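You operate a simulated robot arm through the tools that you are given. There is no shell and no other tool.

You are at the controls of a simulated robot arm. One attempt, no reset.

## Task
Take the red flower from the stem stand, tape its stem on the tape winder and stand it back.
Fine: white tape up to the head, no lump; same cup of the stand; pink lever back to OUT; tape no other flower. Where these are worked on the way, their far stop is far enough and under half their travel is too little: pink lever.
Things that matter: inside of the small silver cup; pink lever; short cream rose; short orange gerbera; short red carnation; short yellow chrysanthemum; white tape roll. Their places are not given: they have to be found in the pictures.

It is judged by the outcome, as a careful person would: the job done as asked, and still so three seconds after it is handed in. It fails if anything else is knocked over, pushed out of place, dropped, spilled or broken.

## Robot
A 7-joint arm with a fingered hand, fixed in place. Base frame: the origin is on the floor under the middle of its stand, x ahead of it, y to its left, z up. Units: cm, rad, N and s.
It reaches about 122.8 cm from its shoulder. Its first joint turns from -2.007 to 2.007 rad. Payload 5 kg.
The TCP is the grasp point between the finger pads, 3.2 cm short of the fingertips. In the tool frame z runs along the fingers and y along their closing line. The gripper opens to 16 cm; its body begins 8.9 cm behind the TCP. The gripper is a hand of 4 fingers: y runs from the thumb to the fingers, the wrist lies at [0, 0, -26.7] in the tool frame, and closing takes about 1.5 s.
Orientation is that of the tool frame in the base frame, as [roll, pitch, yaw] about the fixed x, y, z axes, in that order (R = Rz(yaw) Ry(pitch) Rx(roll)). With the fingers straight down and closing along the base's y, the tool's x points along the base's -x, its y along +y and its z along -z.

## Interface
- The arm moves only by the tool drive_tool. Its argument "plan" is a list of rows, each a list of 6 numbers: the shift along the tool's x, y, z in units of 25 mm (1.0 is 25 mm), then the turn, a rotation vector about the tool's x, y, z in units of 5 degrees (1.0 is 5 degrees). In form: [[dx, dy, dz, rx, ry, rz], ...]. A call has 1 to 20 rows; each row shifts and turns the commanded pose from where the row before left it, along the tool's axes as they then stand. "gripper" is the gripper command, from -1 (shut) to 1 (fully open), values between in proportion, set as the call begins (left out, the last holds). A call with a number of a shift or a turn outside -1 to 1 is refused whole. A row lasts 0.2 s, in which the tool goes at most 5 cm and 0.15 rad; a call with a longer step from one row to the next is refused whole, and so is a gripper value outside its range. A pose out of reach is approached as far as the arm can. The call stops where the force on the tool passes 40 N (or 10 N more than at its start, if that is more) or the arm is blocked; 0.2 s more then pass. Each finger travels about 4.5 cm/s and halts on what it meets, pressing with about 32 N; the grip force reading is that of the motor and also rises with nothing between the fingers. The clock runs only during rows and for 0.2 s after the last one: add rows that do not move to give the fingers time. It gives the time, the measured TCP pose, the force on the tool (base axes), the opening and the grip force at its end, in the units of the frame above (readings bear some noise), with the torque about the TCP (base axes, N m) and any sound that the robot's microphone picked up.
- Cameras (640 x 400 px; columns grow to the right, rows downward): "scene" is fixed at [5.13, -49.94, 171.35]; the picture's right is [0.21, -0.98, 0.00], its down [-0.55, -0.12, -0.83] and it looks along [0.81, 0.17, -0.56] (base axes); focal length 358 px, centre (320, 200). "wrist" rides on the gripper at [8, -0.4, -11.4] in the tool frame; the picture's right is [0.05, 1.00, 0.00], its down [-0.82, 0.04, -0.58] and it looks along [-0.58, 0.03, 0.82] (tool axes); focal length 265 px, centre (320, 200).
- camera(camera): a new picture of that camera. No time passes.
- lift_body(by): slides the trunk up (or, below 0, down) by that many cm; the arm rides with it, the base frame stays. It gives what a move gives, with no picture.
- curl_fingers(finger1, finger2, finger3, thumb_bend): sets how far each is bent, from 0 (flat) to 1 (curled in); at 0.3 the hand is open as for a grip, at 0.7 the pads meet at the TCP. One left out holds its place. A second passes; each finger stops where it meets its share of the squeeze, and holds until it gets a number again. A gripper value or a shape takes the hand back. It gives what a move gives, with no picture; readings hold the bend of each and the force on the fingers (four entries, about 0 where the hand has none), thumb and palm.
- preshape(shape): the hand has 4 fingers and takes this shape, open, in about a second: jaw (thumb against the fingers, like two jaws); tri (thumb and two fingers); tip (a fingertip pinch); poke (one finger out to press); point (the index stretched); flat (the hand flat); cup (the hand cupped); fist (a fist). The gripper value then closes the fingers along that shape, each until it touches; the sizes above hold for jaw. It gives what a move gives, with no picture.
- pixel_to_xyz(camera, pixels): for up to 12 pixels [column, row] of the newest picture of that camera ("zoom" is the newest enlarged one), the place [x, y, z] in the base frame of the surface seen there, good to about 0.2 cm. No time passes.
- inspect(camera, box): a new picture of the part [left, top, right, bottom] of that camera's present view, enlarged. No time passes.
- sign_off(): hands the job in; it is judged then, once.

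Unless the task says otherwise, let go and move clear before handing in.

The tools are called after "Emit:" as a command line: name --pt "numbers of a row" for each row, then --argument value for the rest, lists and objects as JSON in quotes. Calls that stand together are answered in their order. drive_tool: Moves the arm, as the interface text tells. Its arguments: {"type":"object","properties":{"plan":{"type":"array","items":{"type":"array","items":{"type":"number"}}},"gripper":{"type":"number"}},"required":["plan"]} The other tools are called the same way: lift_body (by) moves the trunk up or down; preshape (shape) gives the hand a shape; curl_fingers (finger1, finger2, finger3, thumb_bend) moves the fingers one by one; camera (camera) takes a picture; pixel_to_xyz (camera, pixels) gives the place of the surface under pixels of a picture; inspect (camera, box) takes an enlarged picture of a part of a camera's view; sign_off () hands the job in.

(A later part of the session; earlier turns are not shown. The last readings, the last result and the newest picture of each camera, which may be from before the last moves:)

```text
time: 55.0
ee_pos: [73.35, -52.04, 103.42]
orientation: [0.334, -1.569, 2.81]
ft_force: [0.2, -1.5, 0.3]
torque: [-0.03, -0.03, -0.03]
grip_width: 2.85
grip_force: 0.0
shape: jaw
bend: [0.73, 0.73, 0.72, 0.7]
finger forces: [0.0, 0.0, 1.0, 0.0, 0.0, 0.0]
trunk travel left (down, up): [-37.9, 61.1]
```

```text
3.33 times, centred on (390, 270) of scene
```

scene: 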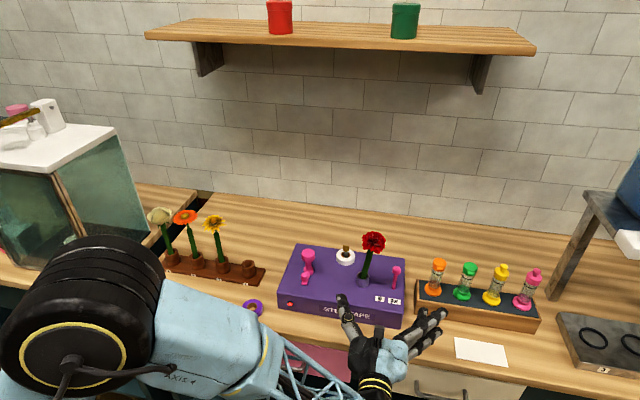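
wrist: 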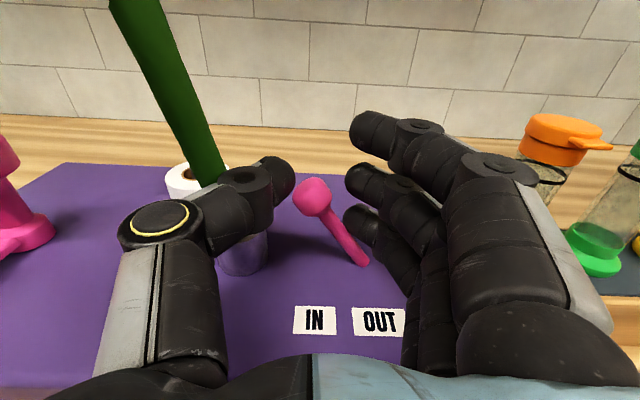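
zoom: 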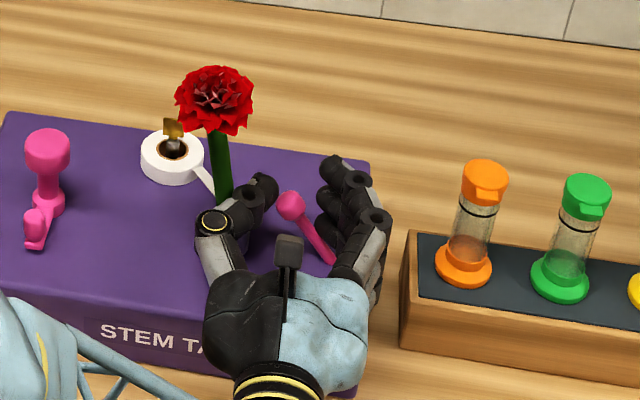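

The picture barely changed over 0.5 s: roll tab and petals look the same. I look closely at the roll, tape and stem.

Emit:
inspect --camera "scene" --box '[345, 220, 405, 280]'

Emit:
inspect --camera "wrist" --box '[120, 80, 300, 280]'

```text
6.67 times, centred on (375, 250) of scene
```

zoom: 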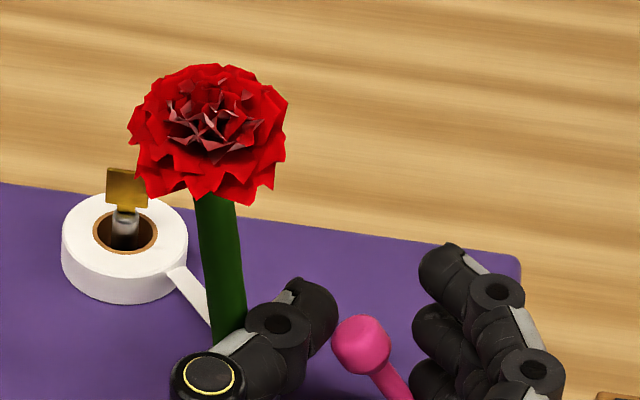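

```text
2.00 times, centred on (210, 180) of wrist
```

zoom: 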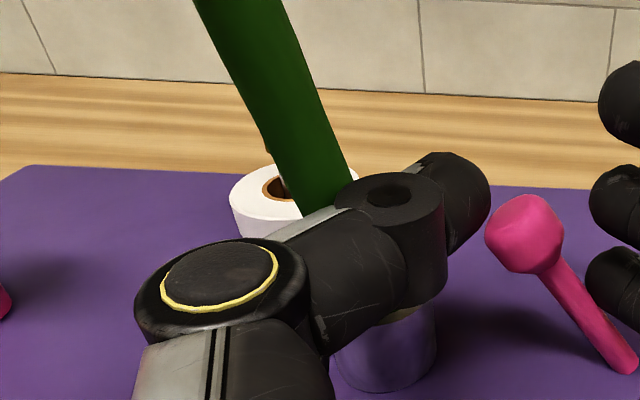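

The tape is attached at the stem's foot, and the lever appears to be at its IN stop. I wait about one second to see whether the machine winds by itself.

Emit:
drive_tool --pt "0 0.06 0 0 0 0" --pt "0 0.06 0 0 0 0" --pt "0 0 0 0 0 0" --pt "0 0 0 0 0 0"

Emit:
inspect --camera "scene" --box '[345, 220, 405, 280]'

Emit:
camera --camera "scene"

Emit:
camera --camera "wrist"

```text
time: 56.0
ee_pos: [73.41, -52.12, 103.61]
orientation: [2.619, -1.57, 0.525]
ft_force: [-0.1, 0.1, 0.2]
torque: [0.03, -0.01, 0.03]
grip_width: 2.81
grip_force: 0.1
shape: jaw
bend: [0.73, 0.73, 0.73, 0.7]
finger forces: [0.0, 0.1, 0.3, 0.1, 0.1, 0.1]
trunk travel left (down, up): [-37.9, 61.1]
```

```text
6.67 times, centred on (375, 250) of scene
```

zoom: 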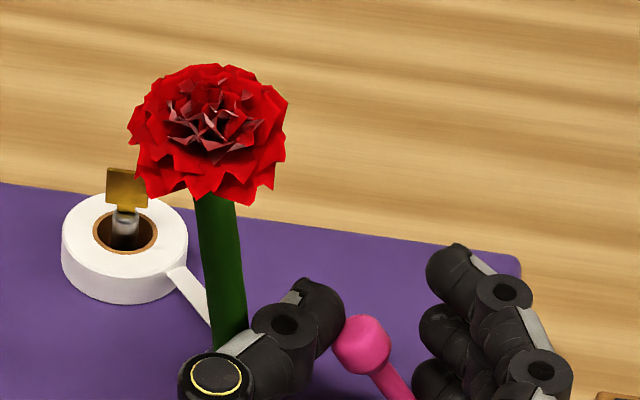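

```text
taken
```

scene: 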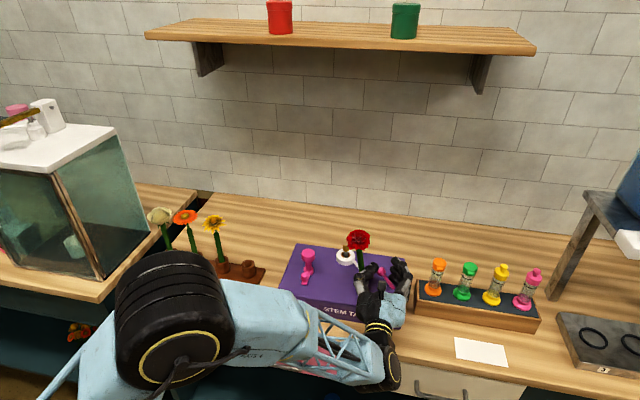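

```text
taken
```

wrist: 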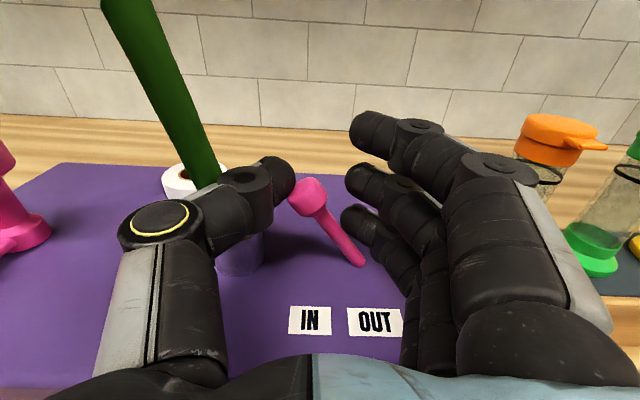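

No winding on its own after 1.5 s, so the crank on the left must drive it. I draw the hand straight back from the lever, which holds itself at IN, and go look at the crank.

Emit:
drive_tool --pt "0 0 -0.3 0 0 0" --pt "0 0 -0.4 0 0 0" --pt "0 0 -0.5 0 0 0" --pt "0 0 -0.5 0 0 0" --pt "0 0 -0.5 0 0 0" --pt "0 0 -0.5 0 0 0" --pt "0 0 -0.5 0 0 0" --pt "0 0 -0.5 0 0 0" --pt "0 0 -0.5 0 0 0" --pt "0 0 -0.5 0 0 0" --pt "0 0 -0.3 0 0 0" --pt "0 0 0 0 0 0"

Emit:
camera --camera "wrist"

Emit:
inspect --camera "scene" --box '[280, 210, 440, 330]'

```text
time: 58.6
ee_pos: [60.91, -52.24, 103.33]
orientation: [2.724, -1.57, 0.42]
ft_force: [0.1, 0.2, -0.1]
torque: [-0.01, 0.03, -0.01]
grip_width: 2.84
grip_force: 0.0
shape: jaw
bend: [0.73, 0.73, 0.73, 0.7]
finger forces: [0.0, 0.1, 0.0, 0.0, 0.0, 0.1]
trunk travel left (down, up): [-37.9, 61.1]
```

```text
taken
```

wrist: 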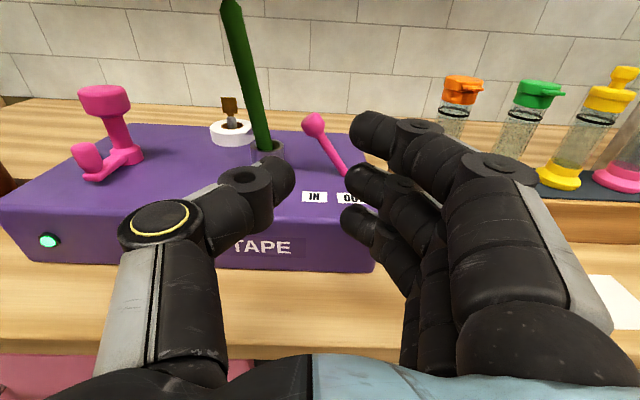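

```text
3.33 times, centred on (360, 270) of scene
```

zoom: 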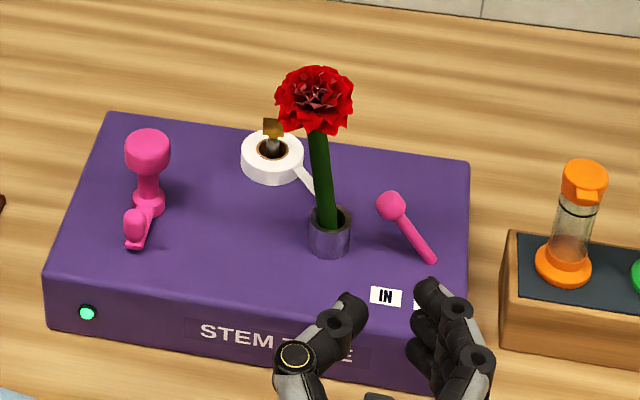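

The lamp turned green with the lever at IN, so the winder is engaged. Now I look at the pink crank in detail.

Emit:
inspect --camera "wrist" --box '[50, 70, 180, 200]'

Emit:
pixel_to_xyz --camera "wrist" --pixels '[[104, 90], [80, 100], [130, 97], [104, 108], [118, 135], [125, 155], [110, 155], [140, 155], [88, 152], [72, 150], [100, 150], [92, 175]]'

Emit:
inspect --camera "scene" --box '[285, 235, 345, 285]'

Emit:
pixel_to_xyz --camera "zoom" --pixels '[[250, 90], [190, 130], [300, 130], [250, 190], [245, 240], [210, 270], [285, 270], [190, 310], [160, 300], [220, 300], [190, 345], [230, 300]]'

```text
3.08 times, centred on (115, 135) of wrist
```

zoom: 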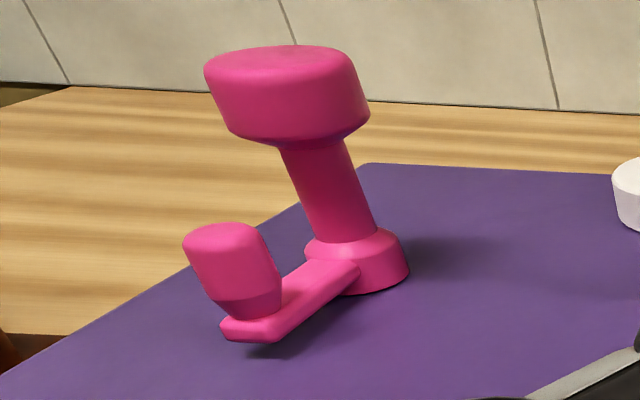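

```text
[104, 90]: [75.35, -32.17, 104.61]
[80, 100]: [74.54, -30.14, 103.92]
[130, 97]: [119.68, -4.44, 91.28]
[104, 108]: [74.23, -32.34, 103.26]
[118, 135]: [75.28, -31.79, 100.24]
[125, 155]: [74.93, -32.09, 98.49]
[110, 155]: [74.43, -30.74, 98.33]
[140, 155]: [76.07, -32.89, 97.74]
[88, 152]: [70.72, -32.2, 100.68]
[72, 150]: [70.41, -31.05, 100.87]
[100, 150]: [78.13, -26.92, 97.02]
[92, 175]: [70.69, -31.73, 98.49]
```

```text
8.00 times, centred on (315, 260) of scene
```

zoom: 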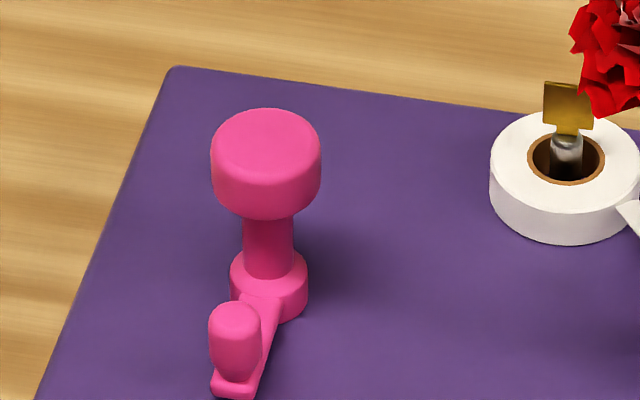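

```text
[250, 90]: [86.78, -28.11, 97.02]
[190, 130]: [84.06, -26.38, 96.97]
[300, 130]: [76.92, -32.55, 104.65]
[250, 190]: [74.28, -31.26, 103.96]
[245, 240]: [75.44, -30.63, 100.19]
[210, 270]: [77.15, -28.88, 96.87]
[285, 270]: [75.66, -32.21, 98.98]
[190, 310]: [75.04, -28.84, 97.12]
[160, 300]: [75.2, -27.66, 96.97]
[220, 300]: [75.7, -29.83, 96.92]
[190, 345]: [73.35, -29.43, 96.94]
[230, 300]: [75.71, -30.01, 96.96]
```

The crank turns about its tall hub near (76, -31.5): arm at z≈98, handle at 5.4 cm radius, big round knob on top (z 102.5–105). I'll turn it by gripping the top knob from above; first I move left and up, clear of everything.

Emit:
drive_tool --pt "0.5 -0.5 0 0 0 0" --pt "0.5 -0.5 0 0 0 0" --pt "0.5 -0.5 0 0 0 0" --pt "0.5 -0.5 0 0 0 0" --pt "0.5 -0.5 0 0 0 0" --pt "0.5 -0.5 0 0 0 0" --pt "0.5 -0.5 0 0 0 0" --pt "0.5 -0.5 0 0 0 0" --pt "0.5 -0.5 0 0 0 0" --pt "0.5 -0.5 0 0 0 0" --pt "0.5 -0.5 0 0 0 0" --pt "0.5 -0.5 0 0 0 0" --pt "0.5 -0.5 0 0 0 0" --pt "0 0 0 0 0 0"

Emit:
camera --camera "scene"

```text
time: 61.6
ee_pos: [60.88, -36.15, 119.58]
orientation: [0.244, -1.571, 2.901]
ft_force: [-0.1, -0.6, -0.7]
torque: [0.0, 0.0, -0.01]
grip_width: 2.82
grip_force: 0.1
shape: jaw
bend: [0.73, 0.73, 0.73, 0.7]
finger forces: [0.0, 0.0, 0.1, 0.1, 0.1, 0.0]
trunk travel left (down, up): [-37.9, 61.1]
```

```text
taken
```

scene: 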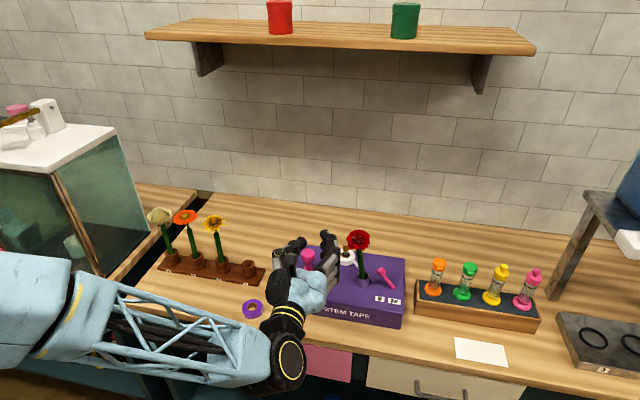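

I pitch the hand back down (90°) in place.

Emit:
drive_tool --pt "0 0 0 0 -1 0" --pt "0 0 0 0 -1 0" --pt "0 0 0 0 -1 0" --pt "0 0 0 0 -1 0" --pt "0 0 0 0 -1 0" --pt "0 0 0 0 -1 0" --pt "0 0 0 0 -1 0" --pt "0 0 0 0 -1 0" --pt "0 0 0 0 -1 0" --pt "0 0 0 0 -1 0" --pt "0 0 0 0 -1 0" --pt "0 0 0 0 -1 0" --pt "0 0 0 0 -1 0" --pt "0 0 0 0 -1 0" --pt "0 0 0 0 -1 0" --pt "0 0 0 0 -1 0" --pt "0 0 0 0 -1 0" --pt "0 0 0 0 -1 0" --gripper -0.1

Emit:
camera --camera "wrist"

Emit:
camera --camera "scene"

```text
time: 65.5
ee_pos: [61.01, -36.12, 119.85]
orientation: [3.142, 0.001, 0.002]
ft_force: [0.0, 0.1, -0.6]
torque: [-0.01, 0.01, -0.02]
grip_width: 7.14
grip_force: 0.1
shape: jaw
bend: [0.73, 0.73, 0.73, 0.7]
finger forces: [0.0, 0.0, 0.1, 0.1, 0.0, 0.1]
trunk travel left (down, up): [-37.9, 61.1]
```

```text
taken
```

wrist: 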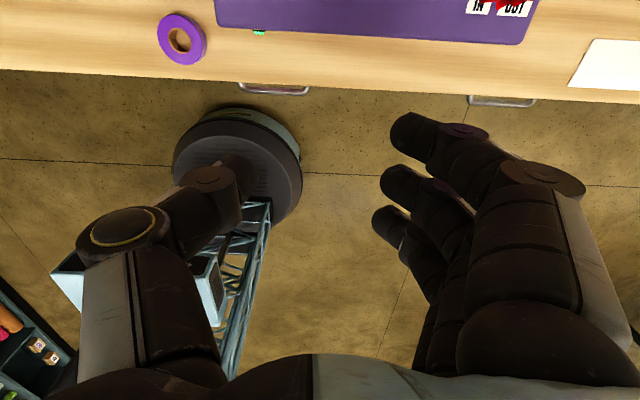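

```text
taken
```

scene: 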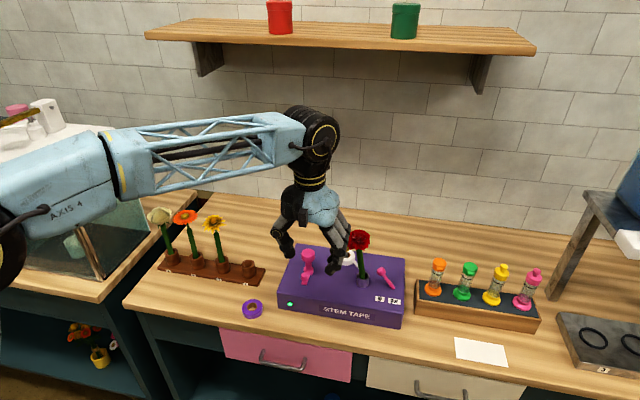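

The hand points down; I'll turn it back by 180° so the wrist camera faces the machine again, giving a view for aligning on the knob and a full stroke of turning.

Emit:
drive_tool --pt "0 0 0 0 0 -1" --pt "0 0 0 0 0 -1" --pt "0 0 0 0 0 -1" --pt "0 0 0 0 0 -1" --pt "0 0 0 0 0 -1" --pt "0 0 0 0 0 -1" --pt "0 0 0 0 0 -1" --pt "0 0 0 0 0 -1" --pt "0 0 0 0 0 -1" --pt "0 0 0 0 0 -1" --pt "0 0 0 0 0 -1" --pt "0 0 0 0 0 -1" --pt "0 0 0 0 0 -1" --pt "0 0 0 0 0 -1" --pt "0 0 0 0 0 -1" --pt "0 0 0 0 0 -1" --pt "0 0 0 0 0 -1" --pt "0 0 0 0 0 -1"

Emit:
drive_tool --pt "0 0 0 0 0 -1" --pt "0 0 0 0 0 -1" --pt "0 0 0 0 0 -1" --pt "0 0 0 0 0 -1" --pt "0 0 0 0 0 -1" --pt "0 0 0 0 0 -1" --pt "0 0 0 0 0 -1" --pt "0 0 0 0 0 -1" --pt "0 0 0 0 0 -1" --pt "0 0 0 0 0 -1" --pt "0 0 0 0 0 -1" --pt "0 0 0 0 0 -1" --pt "0 0 0 0 0 -1" --pt "0 0 0 0 0 -1" --pt "0 0 0 0 0 -1" --pt "0 0 0 0 0 -1" --pt "0 0 0 0 0 -1" --pt "0 0 0 0 0 -1"

Emit:
camera --camera "wrist"

```text
time: 69.2
ee_pos: [60.91, -36.12, 119.71]
orientation: [-3.141, 0.0, 1.572]
ft_force: [-0.1, -0.1, 0.2]
torque: [-0.02, 0.0, -0.01]
grip_width: 7.13
grip_force: 0.1
shape: jaw
bend: [0.73, 0.73, 0.73, 0.7]
finger forces: [0.1, 0.2, 0.1, 0.0, 0.0, 0.1]
trunk travel left (down, up): [-37.9, 61.1]
```

```text
time: 73.0
ee_pos: [60.9, -36.07, 119.76]
orientation: [3.14, 0.001, -3.14]
ft_force: [0.1, 0.4, 0.4]
torque: [-0.02, 0.03, -0.01]
grip_width: 7.09
grip_force: 0.1
shape: jaw
bend: [0.73, 0.73, 0.73, 0.7]
finger forces: [0.0, 0.1, 0.0, 0.0, 0.1, 0.0]
trunk travel left (down, up): [-37.9, 61.1]
```

```text
taken
```

wrist: 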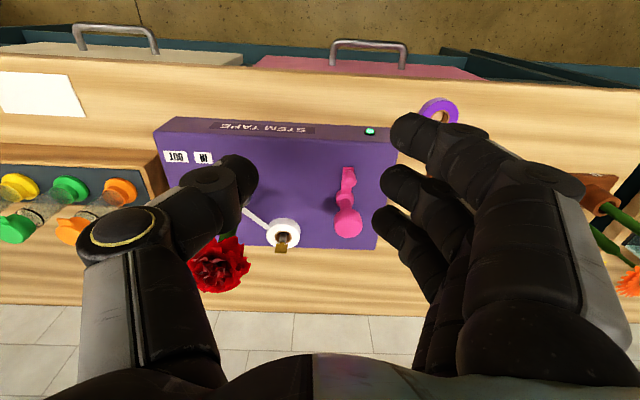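

The wrist camera now sees the crank: knob at (348, 222), handle arm toward (347, 175). I measure it here.

Emit:
inspect --camera "wrist" --box '[300, 150, 400, 260]'

Emit:
pixel_to_xyz --camera "zoom" --pixels '[[320, 300], [270, 300], [360, 300], [320, 345], [320, 262], [300, 150], [300, 110], [290, 90], [310, 200], [345, 200], [280, 215], [305, 235]]'

Emit:
pixel_to_xyz --camera "wrist" --pixels '[[220, 265], [200, 265], [240, 265], [220, 245], [220, 290], [285, 235]]'

```text
3.64 times, centred on (350, 205) of wrist
```

zoom: 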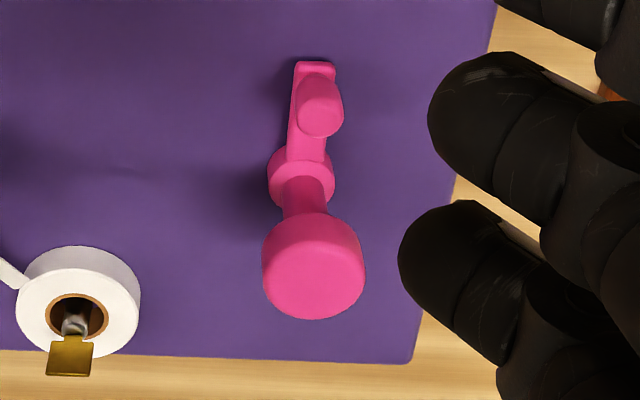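

```text
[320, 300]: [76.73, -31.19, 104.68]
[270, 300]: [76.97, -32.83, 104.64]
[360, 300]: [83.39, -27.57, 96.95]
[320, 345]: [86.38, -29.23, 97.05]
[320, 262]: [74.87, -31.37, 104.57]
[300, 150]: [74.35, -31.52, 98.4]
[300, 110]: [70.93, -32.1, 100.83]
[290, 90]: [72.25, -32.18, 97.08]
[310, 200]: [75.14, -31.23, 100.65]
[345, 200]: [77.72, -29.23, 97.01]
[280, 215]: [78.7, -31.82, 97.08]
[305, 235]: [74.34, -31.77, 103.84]
```

```text
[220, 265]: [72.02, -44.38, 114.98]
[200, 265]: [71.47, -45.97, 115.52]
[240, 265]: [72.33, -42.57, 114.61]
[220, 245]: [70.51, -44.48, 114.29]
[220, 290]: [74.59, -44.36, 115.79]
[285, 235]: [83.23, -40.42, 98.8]
```

I refine the knob's centre from its rim in this enlarged view.

Emit:
inspect --camera "wrist" --box '[325, 195, 375, 245]'

Emit:
pixel_to_xyz --camera "zoom" --pixels '[[225, 230], [230, 250], [405, 240], [400, 260], [310, 330], [320, 335], [320, 230], [315, 150], [320, 175], [240, 200], [400, 200], [310, 280]]'

```text
8.00 times, centred on (350, 220) of wrist
```

zoom: 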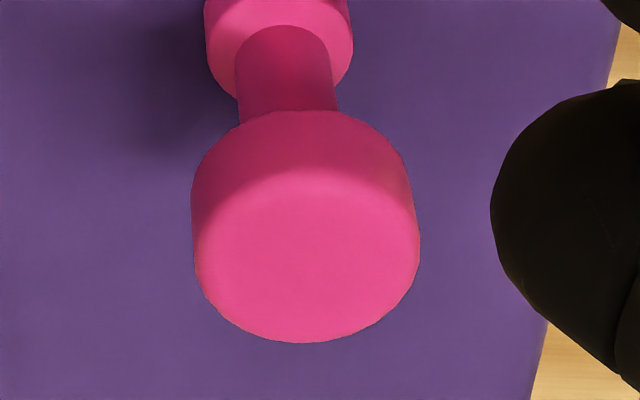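

```text
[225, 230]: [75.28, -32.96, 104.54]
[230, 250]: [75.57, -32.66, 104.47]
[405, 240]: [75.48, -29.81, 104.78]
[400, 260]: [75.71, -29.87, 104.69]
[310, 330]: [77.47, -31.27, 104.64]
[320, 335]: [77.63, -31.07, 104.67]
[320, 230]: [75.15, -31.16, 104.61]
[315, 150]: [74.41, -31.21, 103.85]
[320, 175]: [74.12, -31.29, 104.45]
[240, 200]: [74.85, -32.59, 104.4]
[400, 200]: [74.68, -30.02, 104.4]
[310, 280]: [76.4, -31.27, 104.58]
```

The hub axis is about (76.0, -31.5), knob radius 1.9, top z≈104.7; the flower's head now reaches to y≈-41. I move in y first, then forward over the knob with a 5.6 cm opening, staying high.

Emit:
drive_tool --pt "0 0.6 0 0 0 0" --pt "0 0.6 0 0 0 0" --pt "0 0.63 0 0 0 0" --pt "-0.6 0 0 0 0 0" --pt "-0.6 0 0 0 0 0" --pt "-0.6 0 0 0 0 0" --pt "-0.6 0 0.3 0 0 0" --pt "-0.6 0 0.3 0 0 0" --pt "-0.6 0 0.3 0 0 0" --pt "-0.6 0 0.3 0 0 0" --pt "-0.6 0 0.3 0 0 0" --pt "-0.6 0 0.3 0 0 0" --pt "-0.64 0 0.3 0 0 0" --pt "0 0 0 0 0 0" --gripper -0.3

Emit:
camera --camera "wrist"

Emit:
inspect --camera "scene" --box '[250, 170, 430, 330]'

```text
time: 76.0
ee_pos: [76.07, -31.39, 114.55]
orientation: [-3.141, 0.001, -3.14]
ft_force: [-0.5, 0.7, 0.0]
torque: [-0.01, 0.0, 0.02]
grip_width: 5.65
grip_force: 0.0
shape: jaw
bend: [0.73, 0.73, 0.73, 0.7]
finger forces: [0.1, 0.0, 0.1, 0.0, 0.0, 0.0]
trunk travel left (down, up): [-37.9, 61.1]
```

```text
taken
```

wrist: 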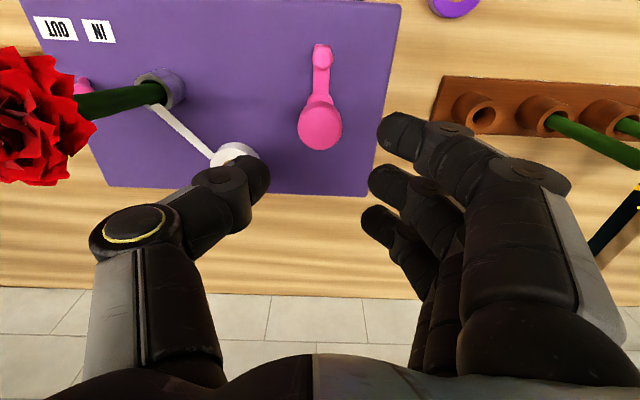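

```text
2.50 times, centred on (340, 250) of scene
```

zoom: 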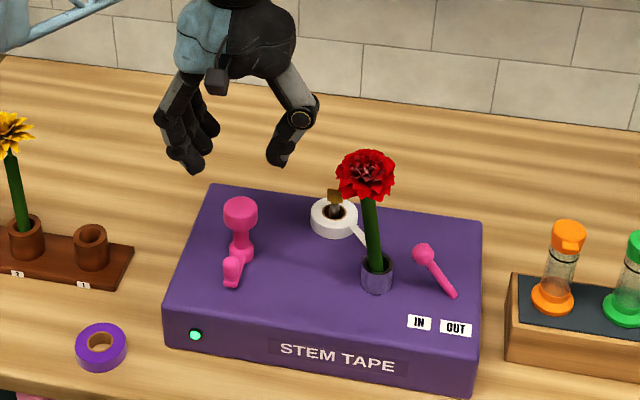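

The hand hovers over the crank with the knob at (320, 125). I recheck the knob centre from this closer view.

Emit:
inspect --camera "wrist" --box '[280, 35, 360, 165]'

Emit:
pixel_to_xyz --camera "wrist" --pixels '[[320, 128], [301, 128], [339, 128], [320, 145], [320, 112], [321, 85], [322, 55], [310, 140], [332, 140], [320, 147], [300, 120], [341, 120]]'

```text
3.08 times, centred on (320, 100) of wrist
```

zoom: 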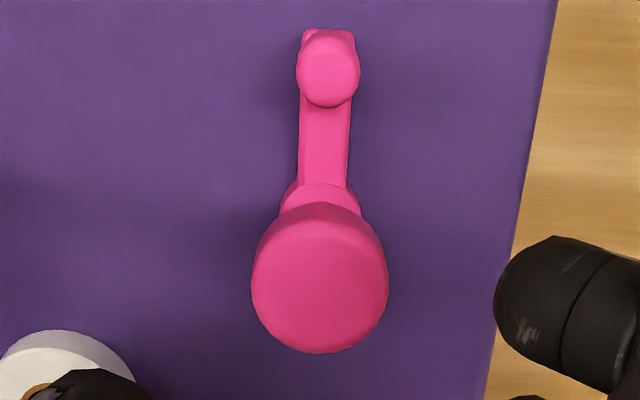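

```text
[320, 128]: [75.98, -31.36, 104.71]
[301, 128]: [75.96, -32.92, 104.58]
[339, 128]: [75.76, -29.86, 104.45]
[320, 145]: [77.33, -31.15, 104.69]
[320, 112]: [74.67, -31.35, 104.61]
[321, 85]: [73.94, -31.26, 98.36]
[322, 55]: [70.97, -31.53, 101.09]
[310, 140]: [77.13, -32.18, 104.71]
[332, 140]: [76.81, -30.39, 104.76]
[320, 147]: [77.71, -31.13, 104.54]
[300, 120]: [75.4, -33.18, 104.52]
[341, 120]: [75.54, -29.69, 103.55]
```

The knob's centre is (76.0, -31.4), right under the TCP. I lower onto it to z≈103.4.

Emit:
drive_tool --pt "0 0 0.5 0 0 0" --pt "0 0 0.5 0 0 0" --pt "0 0 0.5 0 0 0" --pt "0 0 0.5 0 0 0" --pt "0 0 0.5 0 0 0" --pt "0 0 0.5 0 0 0" --pt "0 0 0.5 0 0 0" --pt "0 0 0.5 0 0 0" --pt "0 0 0.4 0 0 0" --pt "0 0 0 0 0 0"

Emit:
camera --camera "wrist"

Emit:
inspect --camera "scene" --box '[250, 170, 430, 330]'

```text
time: 78.2
ee_pos: [75.86, -31.47, 103.45]
orientation: [-3.141, 0.0, -3.141]
ft_force: [0.2, 0.8, 0.2]
torque: [0.0, 0.01, 0.02]
grip_width: 5.66
grip_force: 0.1
shape: jaw
bend: [0.73, 0.73, 0.73, 0.7]
finger forces: [0.0, 0.0, 0.0, 0.1, 0.1, 0.0]
trunk travel left (down, up): [-37.9, 61.1]
```

```text
taken
```

wrist: 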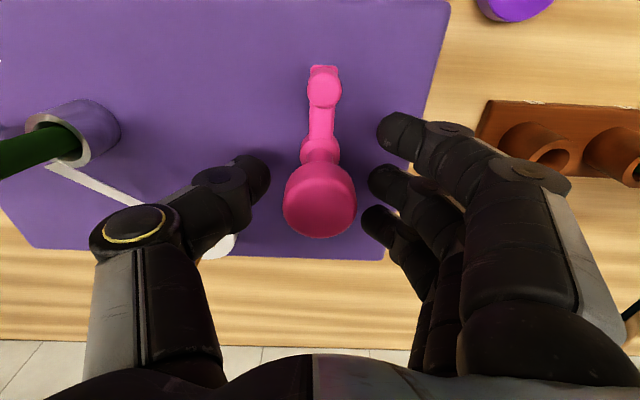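

```text
2.50 times, centred on (340, 250) of scene
```

zoom: 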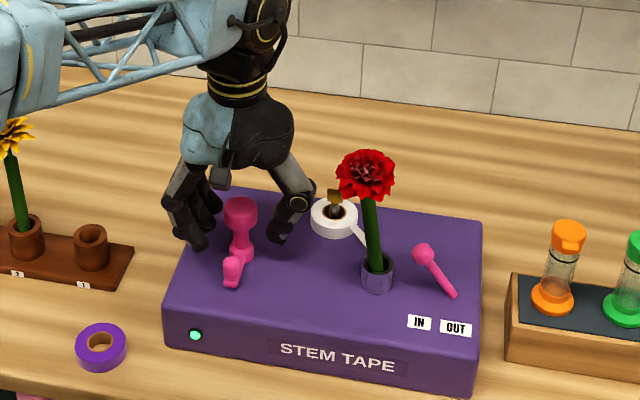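

The knob sits between thumb and fingers. I close on it.

Emit:
drive_tool --pt "0 0 0 0 0 0" --pt "0 0 0 0 0 0" --pt "0 0 0 0 0 0" --pt "0 0 0 0 0 0" --pt "0 0 0 0 0 0" --pt "0 0 0 0 0 0" --gripper -1

Emit:
camera --camera "wrist"

Emit:
inspect --camera "scene" --box '[270, 190, 410, 320]'

```text
time: 79.7
ee_pos: [75.96, -31.7, 103.32]
orientation: [3.14, -0.002, 3.14]
ft_force: [2.3, -12.7, -5.2]
torque: [0.36, -0.01, 0.0]
grip_width: 0.64
grip_force: 32.5
shape: jaw
bend: [0.69, 0.71, 0.69, 0.72]
finger forces: [0.1, 15.1, 0.0, 0.0, 29.0, 0.0]
trunk travel left (down, up): [-37.9, 61.1]
```

```text
taken
```

wrist: 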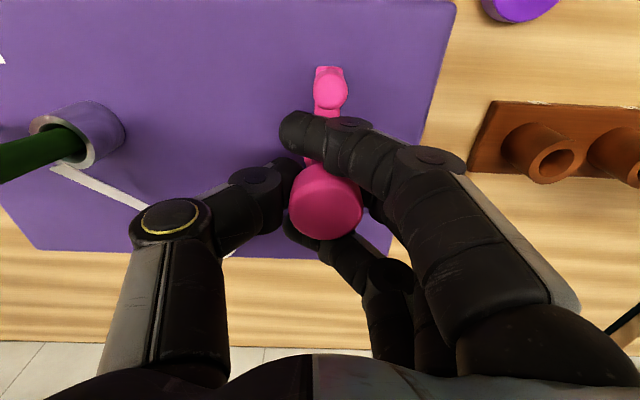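

```text
3.08 times, centred on (340, 255) of scene
```

zoom: 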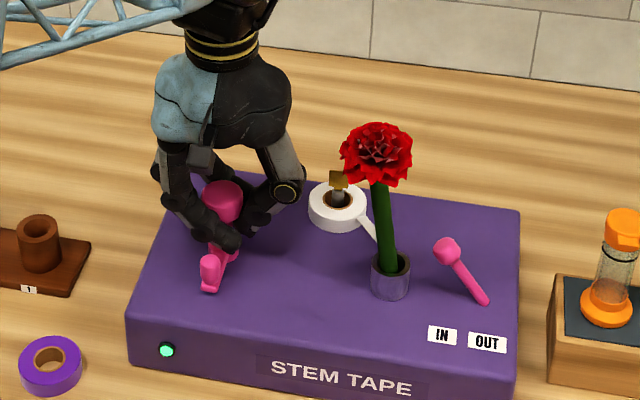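

Finger 2 and thumb hold the knob with a 12.7 N sideways imbalance. I shift 0.3 cm to balance it, then read again.

Emit:
drive_tool --pt "0 -0.06 0 0 0 0" --pt "0 -0.06 0 0 0 0" --pt "0 0 0 0 0 0"

```text
time: 80.5
ee_pos: [75.97, -31.8, 103.52]
orientation: [3.14, -0.002, -3.139]
ft_force: [-2.5, -8.6, -5.9]
torque: [0.45, -0.01, -0.01]
grip_width: 0.66
grip_force: 32.1
shape: jaw
bend: [0.69, 0.71, 0.69, 0.72]
finger forces: [0.1, 16.7, 0.1, 0.0, 27.2, 0.0]
trunk travel left (down, up): [-37.9, 61.1]
```

The imbalance dropped to 8.6 N. One more small shift, then a first 20° of clockwise turning.

Emit:
drive_tool --pt "0 -0.08 0 0 0 0" --pt "0 -0.08 0 0 0 0" --pt "0 0 0 0 0 0"

Emit:
drive_tool --pt "0 0 0 0 0 1" --pt "0 0 0 0 0 1" --pt "0 0 0 0 0 1" --pt "0 0 0 0 0 1"

Emit:
camera --camera "wrist"

Emit:
inspect --camera "scene" --box '[270, 190, 410, 320]'

```text
time: 81.2
ee_pos: [75.94, -32.03, 103.25]
orientation: [3.139, -0.002, -3.139]
ft_force: [-5.7, 1.9, -9.8]
torque: [0.69, 0.08, -0.01]
grip_width: 0.54
grip_force: 31.9
shape: jaw
bend: [0.69, 0.71, 0.69, 0.72]
finger forces: [0.1, 19.5, 0.0, 0.0, 25.7, 0.0]
trunk travel left (down, up): [-37.9, 61.1]
```

```text
time: 82.2
ee_pos: [75.93, -32.13, 103.47]
orientation: [3.141, -0.002, 2.791]
ft_force: [-14.7, 5.8, -16.7]
torque: [0.64, 0.03, 0.11]
grip_width: 0.5
grip_force: 31.4
shape: jaw
bend: [0.69, 0.71, 0.69, 0.72]
finger forces: [0.9, 16.0, 0.0, 0.1, 26.0, 0.0]
trunk travel left (down, up): [-37.9, 61.1]
```

```text
taken
```

wrist: 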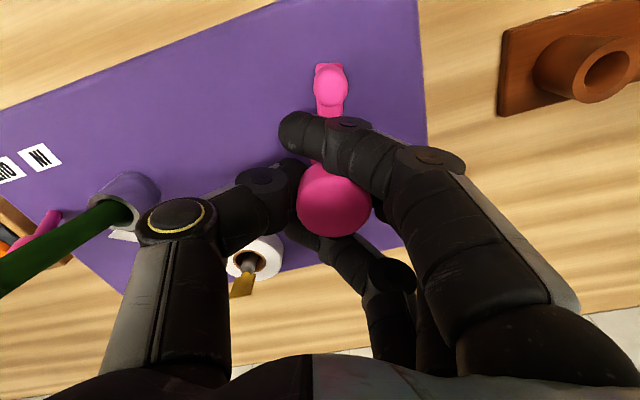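

```text
3.08 times, centred on (340, 255) of scene
```

zoom: 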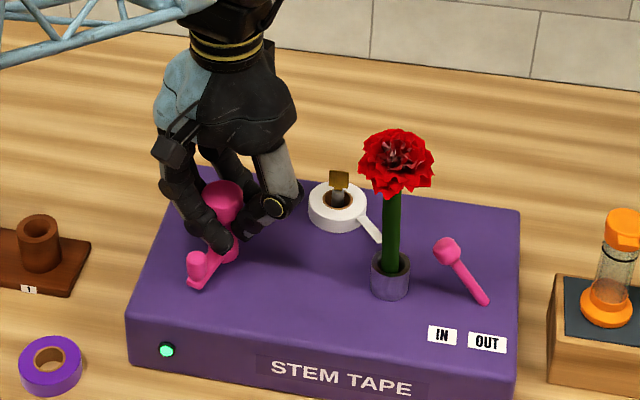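

The crank turned with the hand (handle now at zoom (197, 265)) and the flower turned with it, so this drives the winder. I check the stem for tape.

Emit:
inspect --camera "scene" --box '[330, 225, 390, 290]'

Emit:
inspect --camera "wrist" --box '[0, 150, 180, 310]'

```text
6.15 times, centred on (360, 258) of scene
```

zoom: 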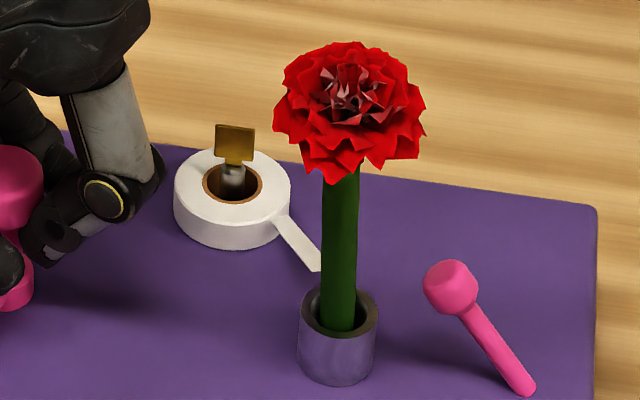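

```text
2.50 times, centred on (90, 230) of wrist
```

zoom: 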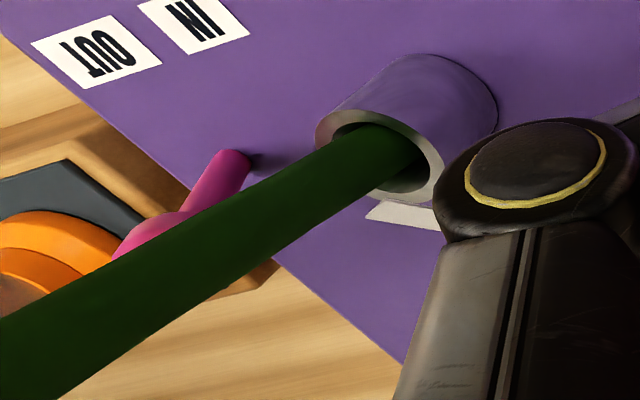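

No tape on the stem yet after 20°; the tape's end sits at the rim. I relieve the side force and continue turning clockwise by 30°.

Emit:
drive_tool --pt "0.13 -0.05 0.06 0 0 0" --pt "0 0 0 0 0 1" --pt "0 0 0 0 0 1" --pt "0 0 0 0 0 1" --pt "0 0 0 0 0 1" --pt "0 0 0 0 0 1" --pt "0 0 0 0 0 1"

Emit:
inspect --camera "scene" --box '[270, 190, 410, 320]'

```text
time: 83.8
ee_pos: [75.69, -32.05, 103.27]
orientation: [-3.14, -0.003, 2.269]
ft_force: [-14.3, 10.7, -8.0]
torque: [0.53, -0.24, 0.14]
grip_width: 0.47
grip_force: 32.3
shape: jaw
bend: [0.69, 0.71, 0.69, 0.72]
finger forces: [2.1, 16.9, 0.1, 0.0, 24.5, 0.0]
trunk travel left (down, up): [-37.9, 61.1]
```

```text
3.08 times, centred on (340, 255) of scene
```

zoom: 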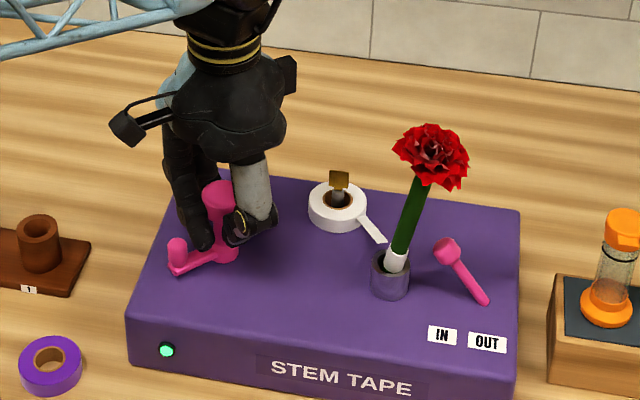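

White tape has begun to climb the stem at zoom (397, 260) after 50° of turn. I zoom on it to judge the rate.

Emit:
inspect --camera "scene" --box '[330, 225, 390, 290]'

Emit:
pixel_to_xyz --camera "zoom" --pixels '[[370, 265], [378, 235], [382, 228], [400, 170], [410, 140], [360, 290]]'

```text
6.15 times, centred on (360, 258) of scene
```

zoom: 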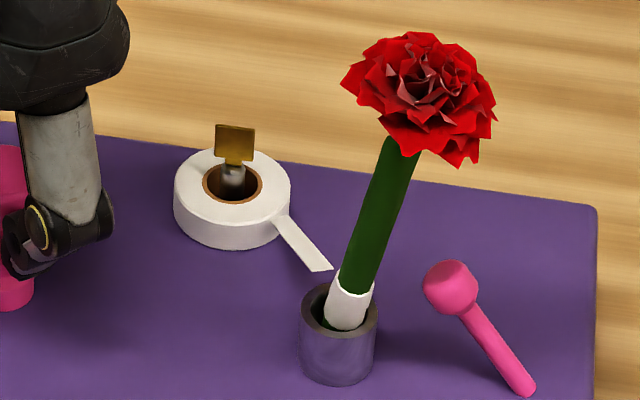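

```text
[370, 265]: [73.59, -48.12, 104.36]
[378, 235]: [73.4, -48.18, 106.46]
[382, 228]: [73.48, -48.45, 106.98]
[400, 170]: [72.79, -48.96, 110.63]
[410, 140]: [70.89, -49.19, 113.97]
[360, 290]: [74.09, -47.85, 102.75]
```

Tape covers from about the rim to z≈102.8 on a stem that ends at z≈113. I turn on 30° more, now with the shift that keeps the hand centred on the hub.

Emit:
drive_tool --pt "0.1 0 0 0 0 0" --pt "0.022 0 0 0 0 1" --pt "0.022 0 0 0 0 1" --pt "0.022 0 0 0 0 1" --pt "0.022 0 0 0 0 1" --pt "0.022 0 0 0 0 1" --pt "0.022 0 0 0 0 1"

Emit:
inspect --camera "scene" --box '[330, 225, 390, 290]'

Emit:
camera --camera "scene"

```text
time: 85.5
ee_pos: [75.28, -31.73, 103.35]
orientation: [3.141, 0.002, 1.746]
ft_force: [-4.1, 4.8, -6.5]
torque: [0.24, -0.47, 0.05]
grip_width: 0.47
grip_force: 31.7
shape: jaw
bend: [0.69, 0.71, 0.69, 0.72]
finger forces: [0.7, 16.8, 0.0, 0.0, 25.3, 0.1]
trunk travel left (down, up): [-37.9, 61.1]
```

```text
6.15 times, centred on (360, 258) of scene
```

zoom: 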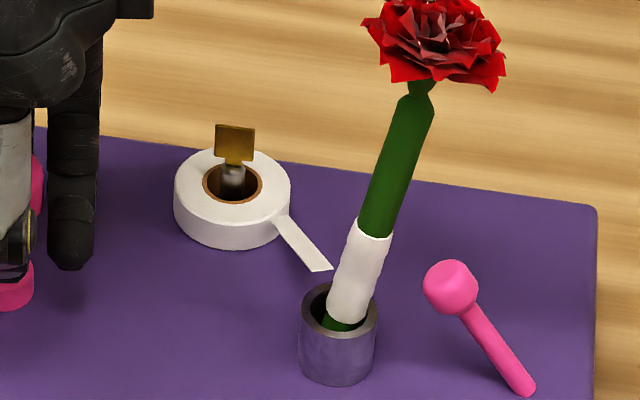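

```text
taken
```

scene: 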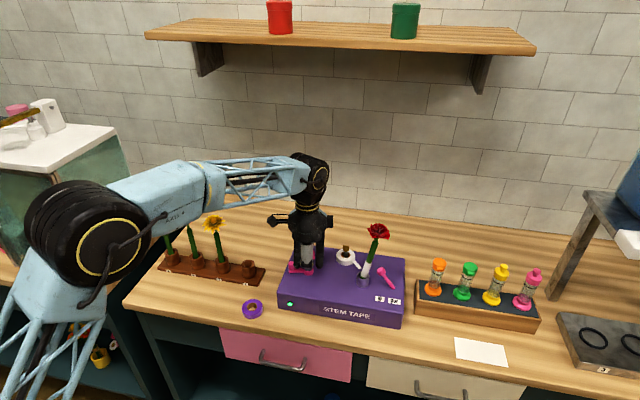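

Tape top now at zoom (375, 235). I measure top, bottom and head to gauge how many more degrees are needed.

Emit:
pixel_to_xyz --camera "zoom" --pixels '[[372, 238], [375, 228], [350, 300], [345, 315], [343, 325], [405, 110], [420, 85], [430, 50], [395, 160], [362, 270]]'

```text
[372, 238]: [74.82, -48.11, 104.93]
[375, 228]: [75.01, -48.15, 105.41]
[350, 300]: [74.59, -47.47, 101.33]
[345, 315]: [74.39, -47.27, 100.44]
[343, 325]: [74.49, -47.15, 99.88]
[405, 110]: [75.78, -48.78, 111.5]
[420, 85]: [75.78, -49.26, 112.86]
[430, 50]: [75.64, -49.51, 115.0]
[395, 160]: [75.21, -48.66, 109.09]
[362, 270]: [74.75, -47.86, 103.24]
```

The tape climbs about 2.4 cm per 30° and now reaches z≈105.1; the head begins near z 112.5, so roughly 95° remain. I turn another 40°.

Emit:
drive_tool --pt "0.022 0 0 0 0 1" --pt "0.022 0 0 0 0 1" --pt "0.022 0 0 0 0 1" --pt "0.022 0 0 0 0 1" --pt "0.022 0 0 0 0 1" --pt "0.022 0 0 0 0 1" --pt "0.022 0 0 0 0 1" --pt "0.022 0 0 0 0 1"

Emit:
inspect --camera "scene" --box '[330, 215, 390, 290]'

Emit:
camera --camera "scene"

```text
time: 87.2
ee_pos: [75.4, -31.22, 103.31]
orientation: [-3.139, -0.001, 1.046]
ft_force: [-5.9, 7.9, -5.1]
torque: [-0.15, -0.44, 0.07]
grip_width: 0.45
grip_force: 32.0
shape: jaw
bend: [0.69, 0.71, 0.69, 0.72]
finger forces: [0.6, 15.3, 0.0, 0.0, 26.8, 0.0]
trunk travel left (down, up): [-37.9, 61.1]
```

```text
5.33 times, centred on (360, 252) of scene
```

zoom: 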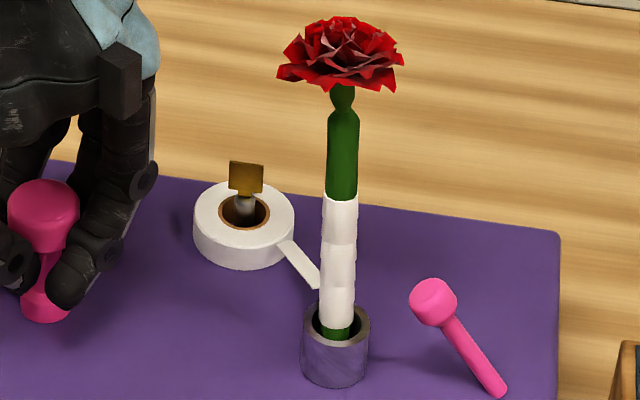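

```text
taken
```

scene: 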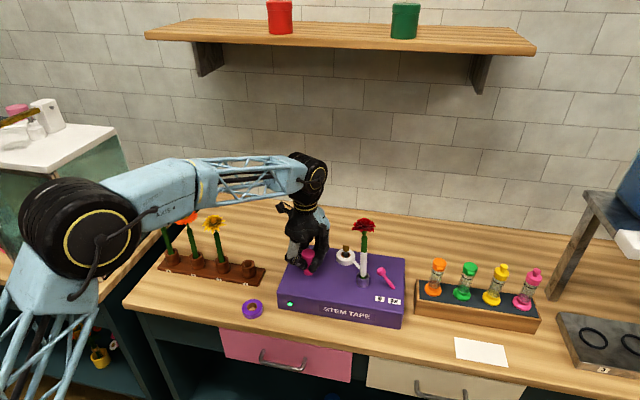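

Tape top is now at zoom (340, 196), green left up to the neck at (343, 88). I measure again.

Emit:
pixel_to_xyz --camera "zoom" --pixels '[[340, 202], [340, 192], [342, 150], [343, 112], [343, 95], [342, 85], [336, 320], [336, 333], [340, 240]]'

```text
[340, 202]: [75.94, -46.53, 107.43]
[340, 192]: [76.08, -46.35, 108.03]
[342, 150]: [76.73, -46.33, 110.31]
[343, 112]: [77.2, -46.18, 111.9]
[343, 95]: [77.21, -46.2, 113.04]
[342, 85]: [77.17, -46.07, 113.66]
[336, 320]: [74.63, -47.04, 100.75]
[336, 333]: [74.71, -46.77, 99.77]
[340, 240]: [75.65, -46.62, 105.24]
```

Tape top is at z≈107.7 with the head starting at about 113; about 60–80° more. I turn 40° further.

Emit:
drive_tool --pt "0.022 0 0 0 0 1" --pt "0.022 0 0 0 0 1" --pt "0.022 0 0 0 0 1" --pt "0.022 0 0 0 0 1" --pt "0.022 0 0 0 0 1" --pt "0.022 0 0 0 0 1" --pt "0.022 0 0 0 0 1" --pt "0.022 0 0 0 0 1"

Emit:
inspect --camera "scene" --box '[330, 215, 390, 290]'

Emit:
camera --camera "scene"

```text
time: 89.0
ee_pos: [75.64, -30.98, 103.41]
orientation: [3.141, -0.001, 0.347]
ft_force: [-4.0, 10.8, -7.9]
torque: [-0.35, -0.18, 0.06]
grip_width: 0.53
grip_force: 31.7
shape: jaw
bend: [0.69, 0.71, 0.69, 0.72]
finger forces: [0.5, 14.6, 0.0, 0.0, 27.8, 0.1]
trunk travel left (down, up): [-37.9, 61.1]
```

```text
5.33 times, centred on (360, 252) of scene
```

zoom: 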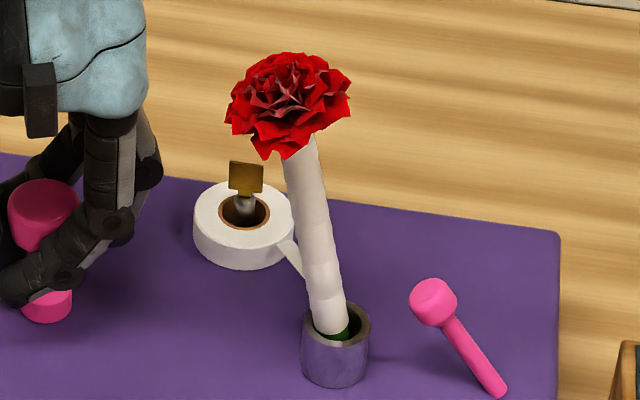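

```text
taken
```

scene: 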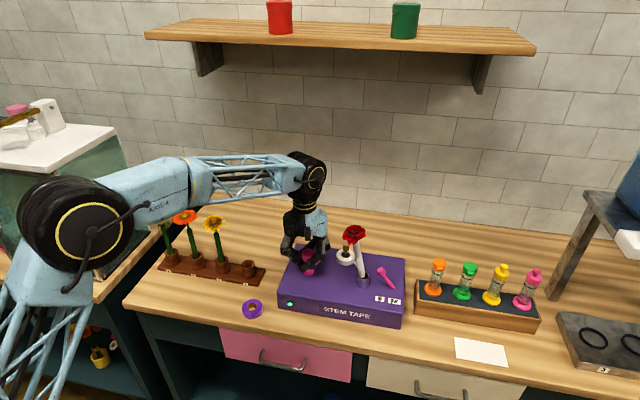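

The visible stem is white right up to the petals at zoom (302, 145), though the head now leans toward the camera and hides the neck. I measure how high the white goes.

Emit:
inspect --camera "scene" --box '[345, 220, 375, 260]'

Emit:
pixel_to_xyz --camera "zoom" --pixels '[[330, 195], [345, 160], [350, 150], [300, 180], [325, 170], [300, 120], [340, 250], [310, 178]]'

Emit:
camera --camera "wrist"

```text
10.00 times, centred on (360, 240) of scene
```

zoom: 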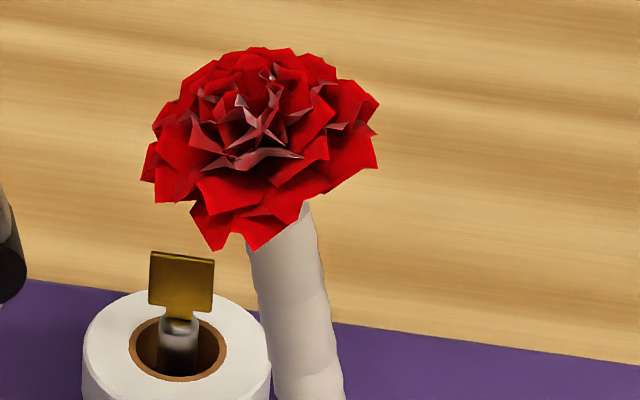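

```text
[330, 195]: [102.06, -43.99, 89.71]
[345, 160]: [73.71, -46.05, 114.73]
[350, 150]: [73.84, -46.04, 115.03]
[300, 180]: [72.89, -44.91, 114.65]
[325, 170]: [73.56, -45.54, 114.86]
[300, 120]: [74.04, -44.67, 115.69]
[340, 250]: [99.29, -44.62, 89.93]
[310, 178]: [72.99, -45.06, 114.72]
```

```text
taken
```

wrist: 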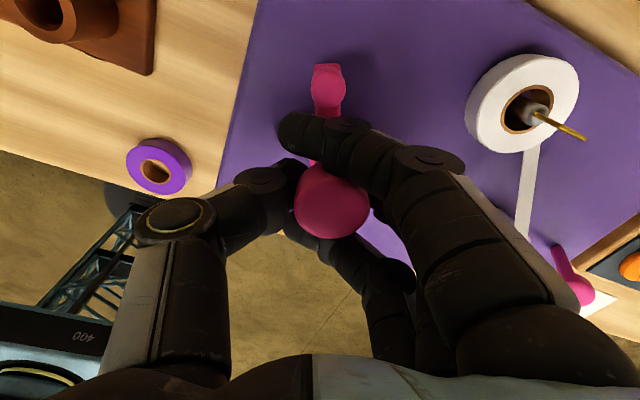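

The white passes under the petals at zoom (303, 210), where the stem narrows. I measure those white points.

Emit:
inspect --camera "scene" --box '[345, 220, 375, 260]'

Emit:
pixel_to_xyz --camera "zoom" --pixels '[[303, 212], [300, 225], [290, 245], [285, 290], [305, 350], [306, 206], [315, 235], [270, 250]]'

```text
10.00 times, centred on (360, 240) of scene
```

zoom: 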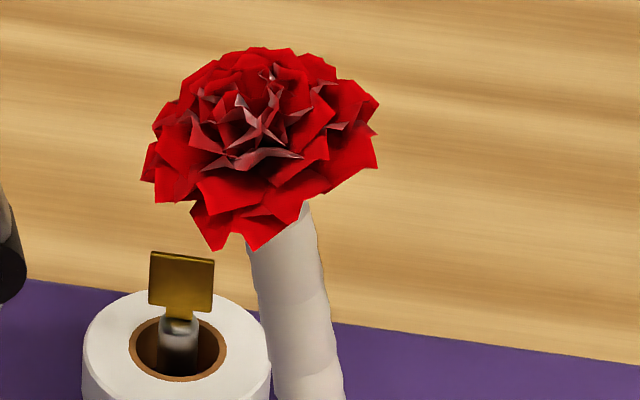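

```text
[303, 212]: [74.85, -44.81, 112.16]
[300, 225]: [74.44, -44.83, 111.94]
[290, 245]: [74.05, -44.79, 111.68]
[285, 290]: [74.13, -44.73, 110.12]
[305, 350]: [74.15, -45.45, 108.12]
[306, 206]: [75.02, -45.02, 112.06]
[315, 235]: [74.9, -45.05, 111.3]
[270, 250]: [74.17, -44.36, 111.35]
```

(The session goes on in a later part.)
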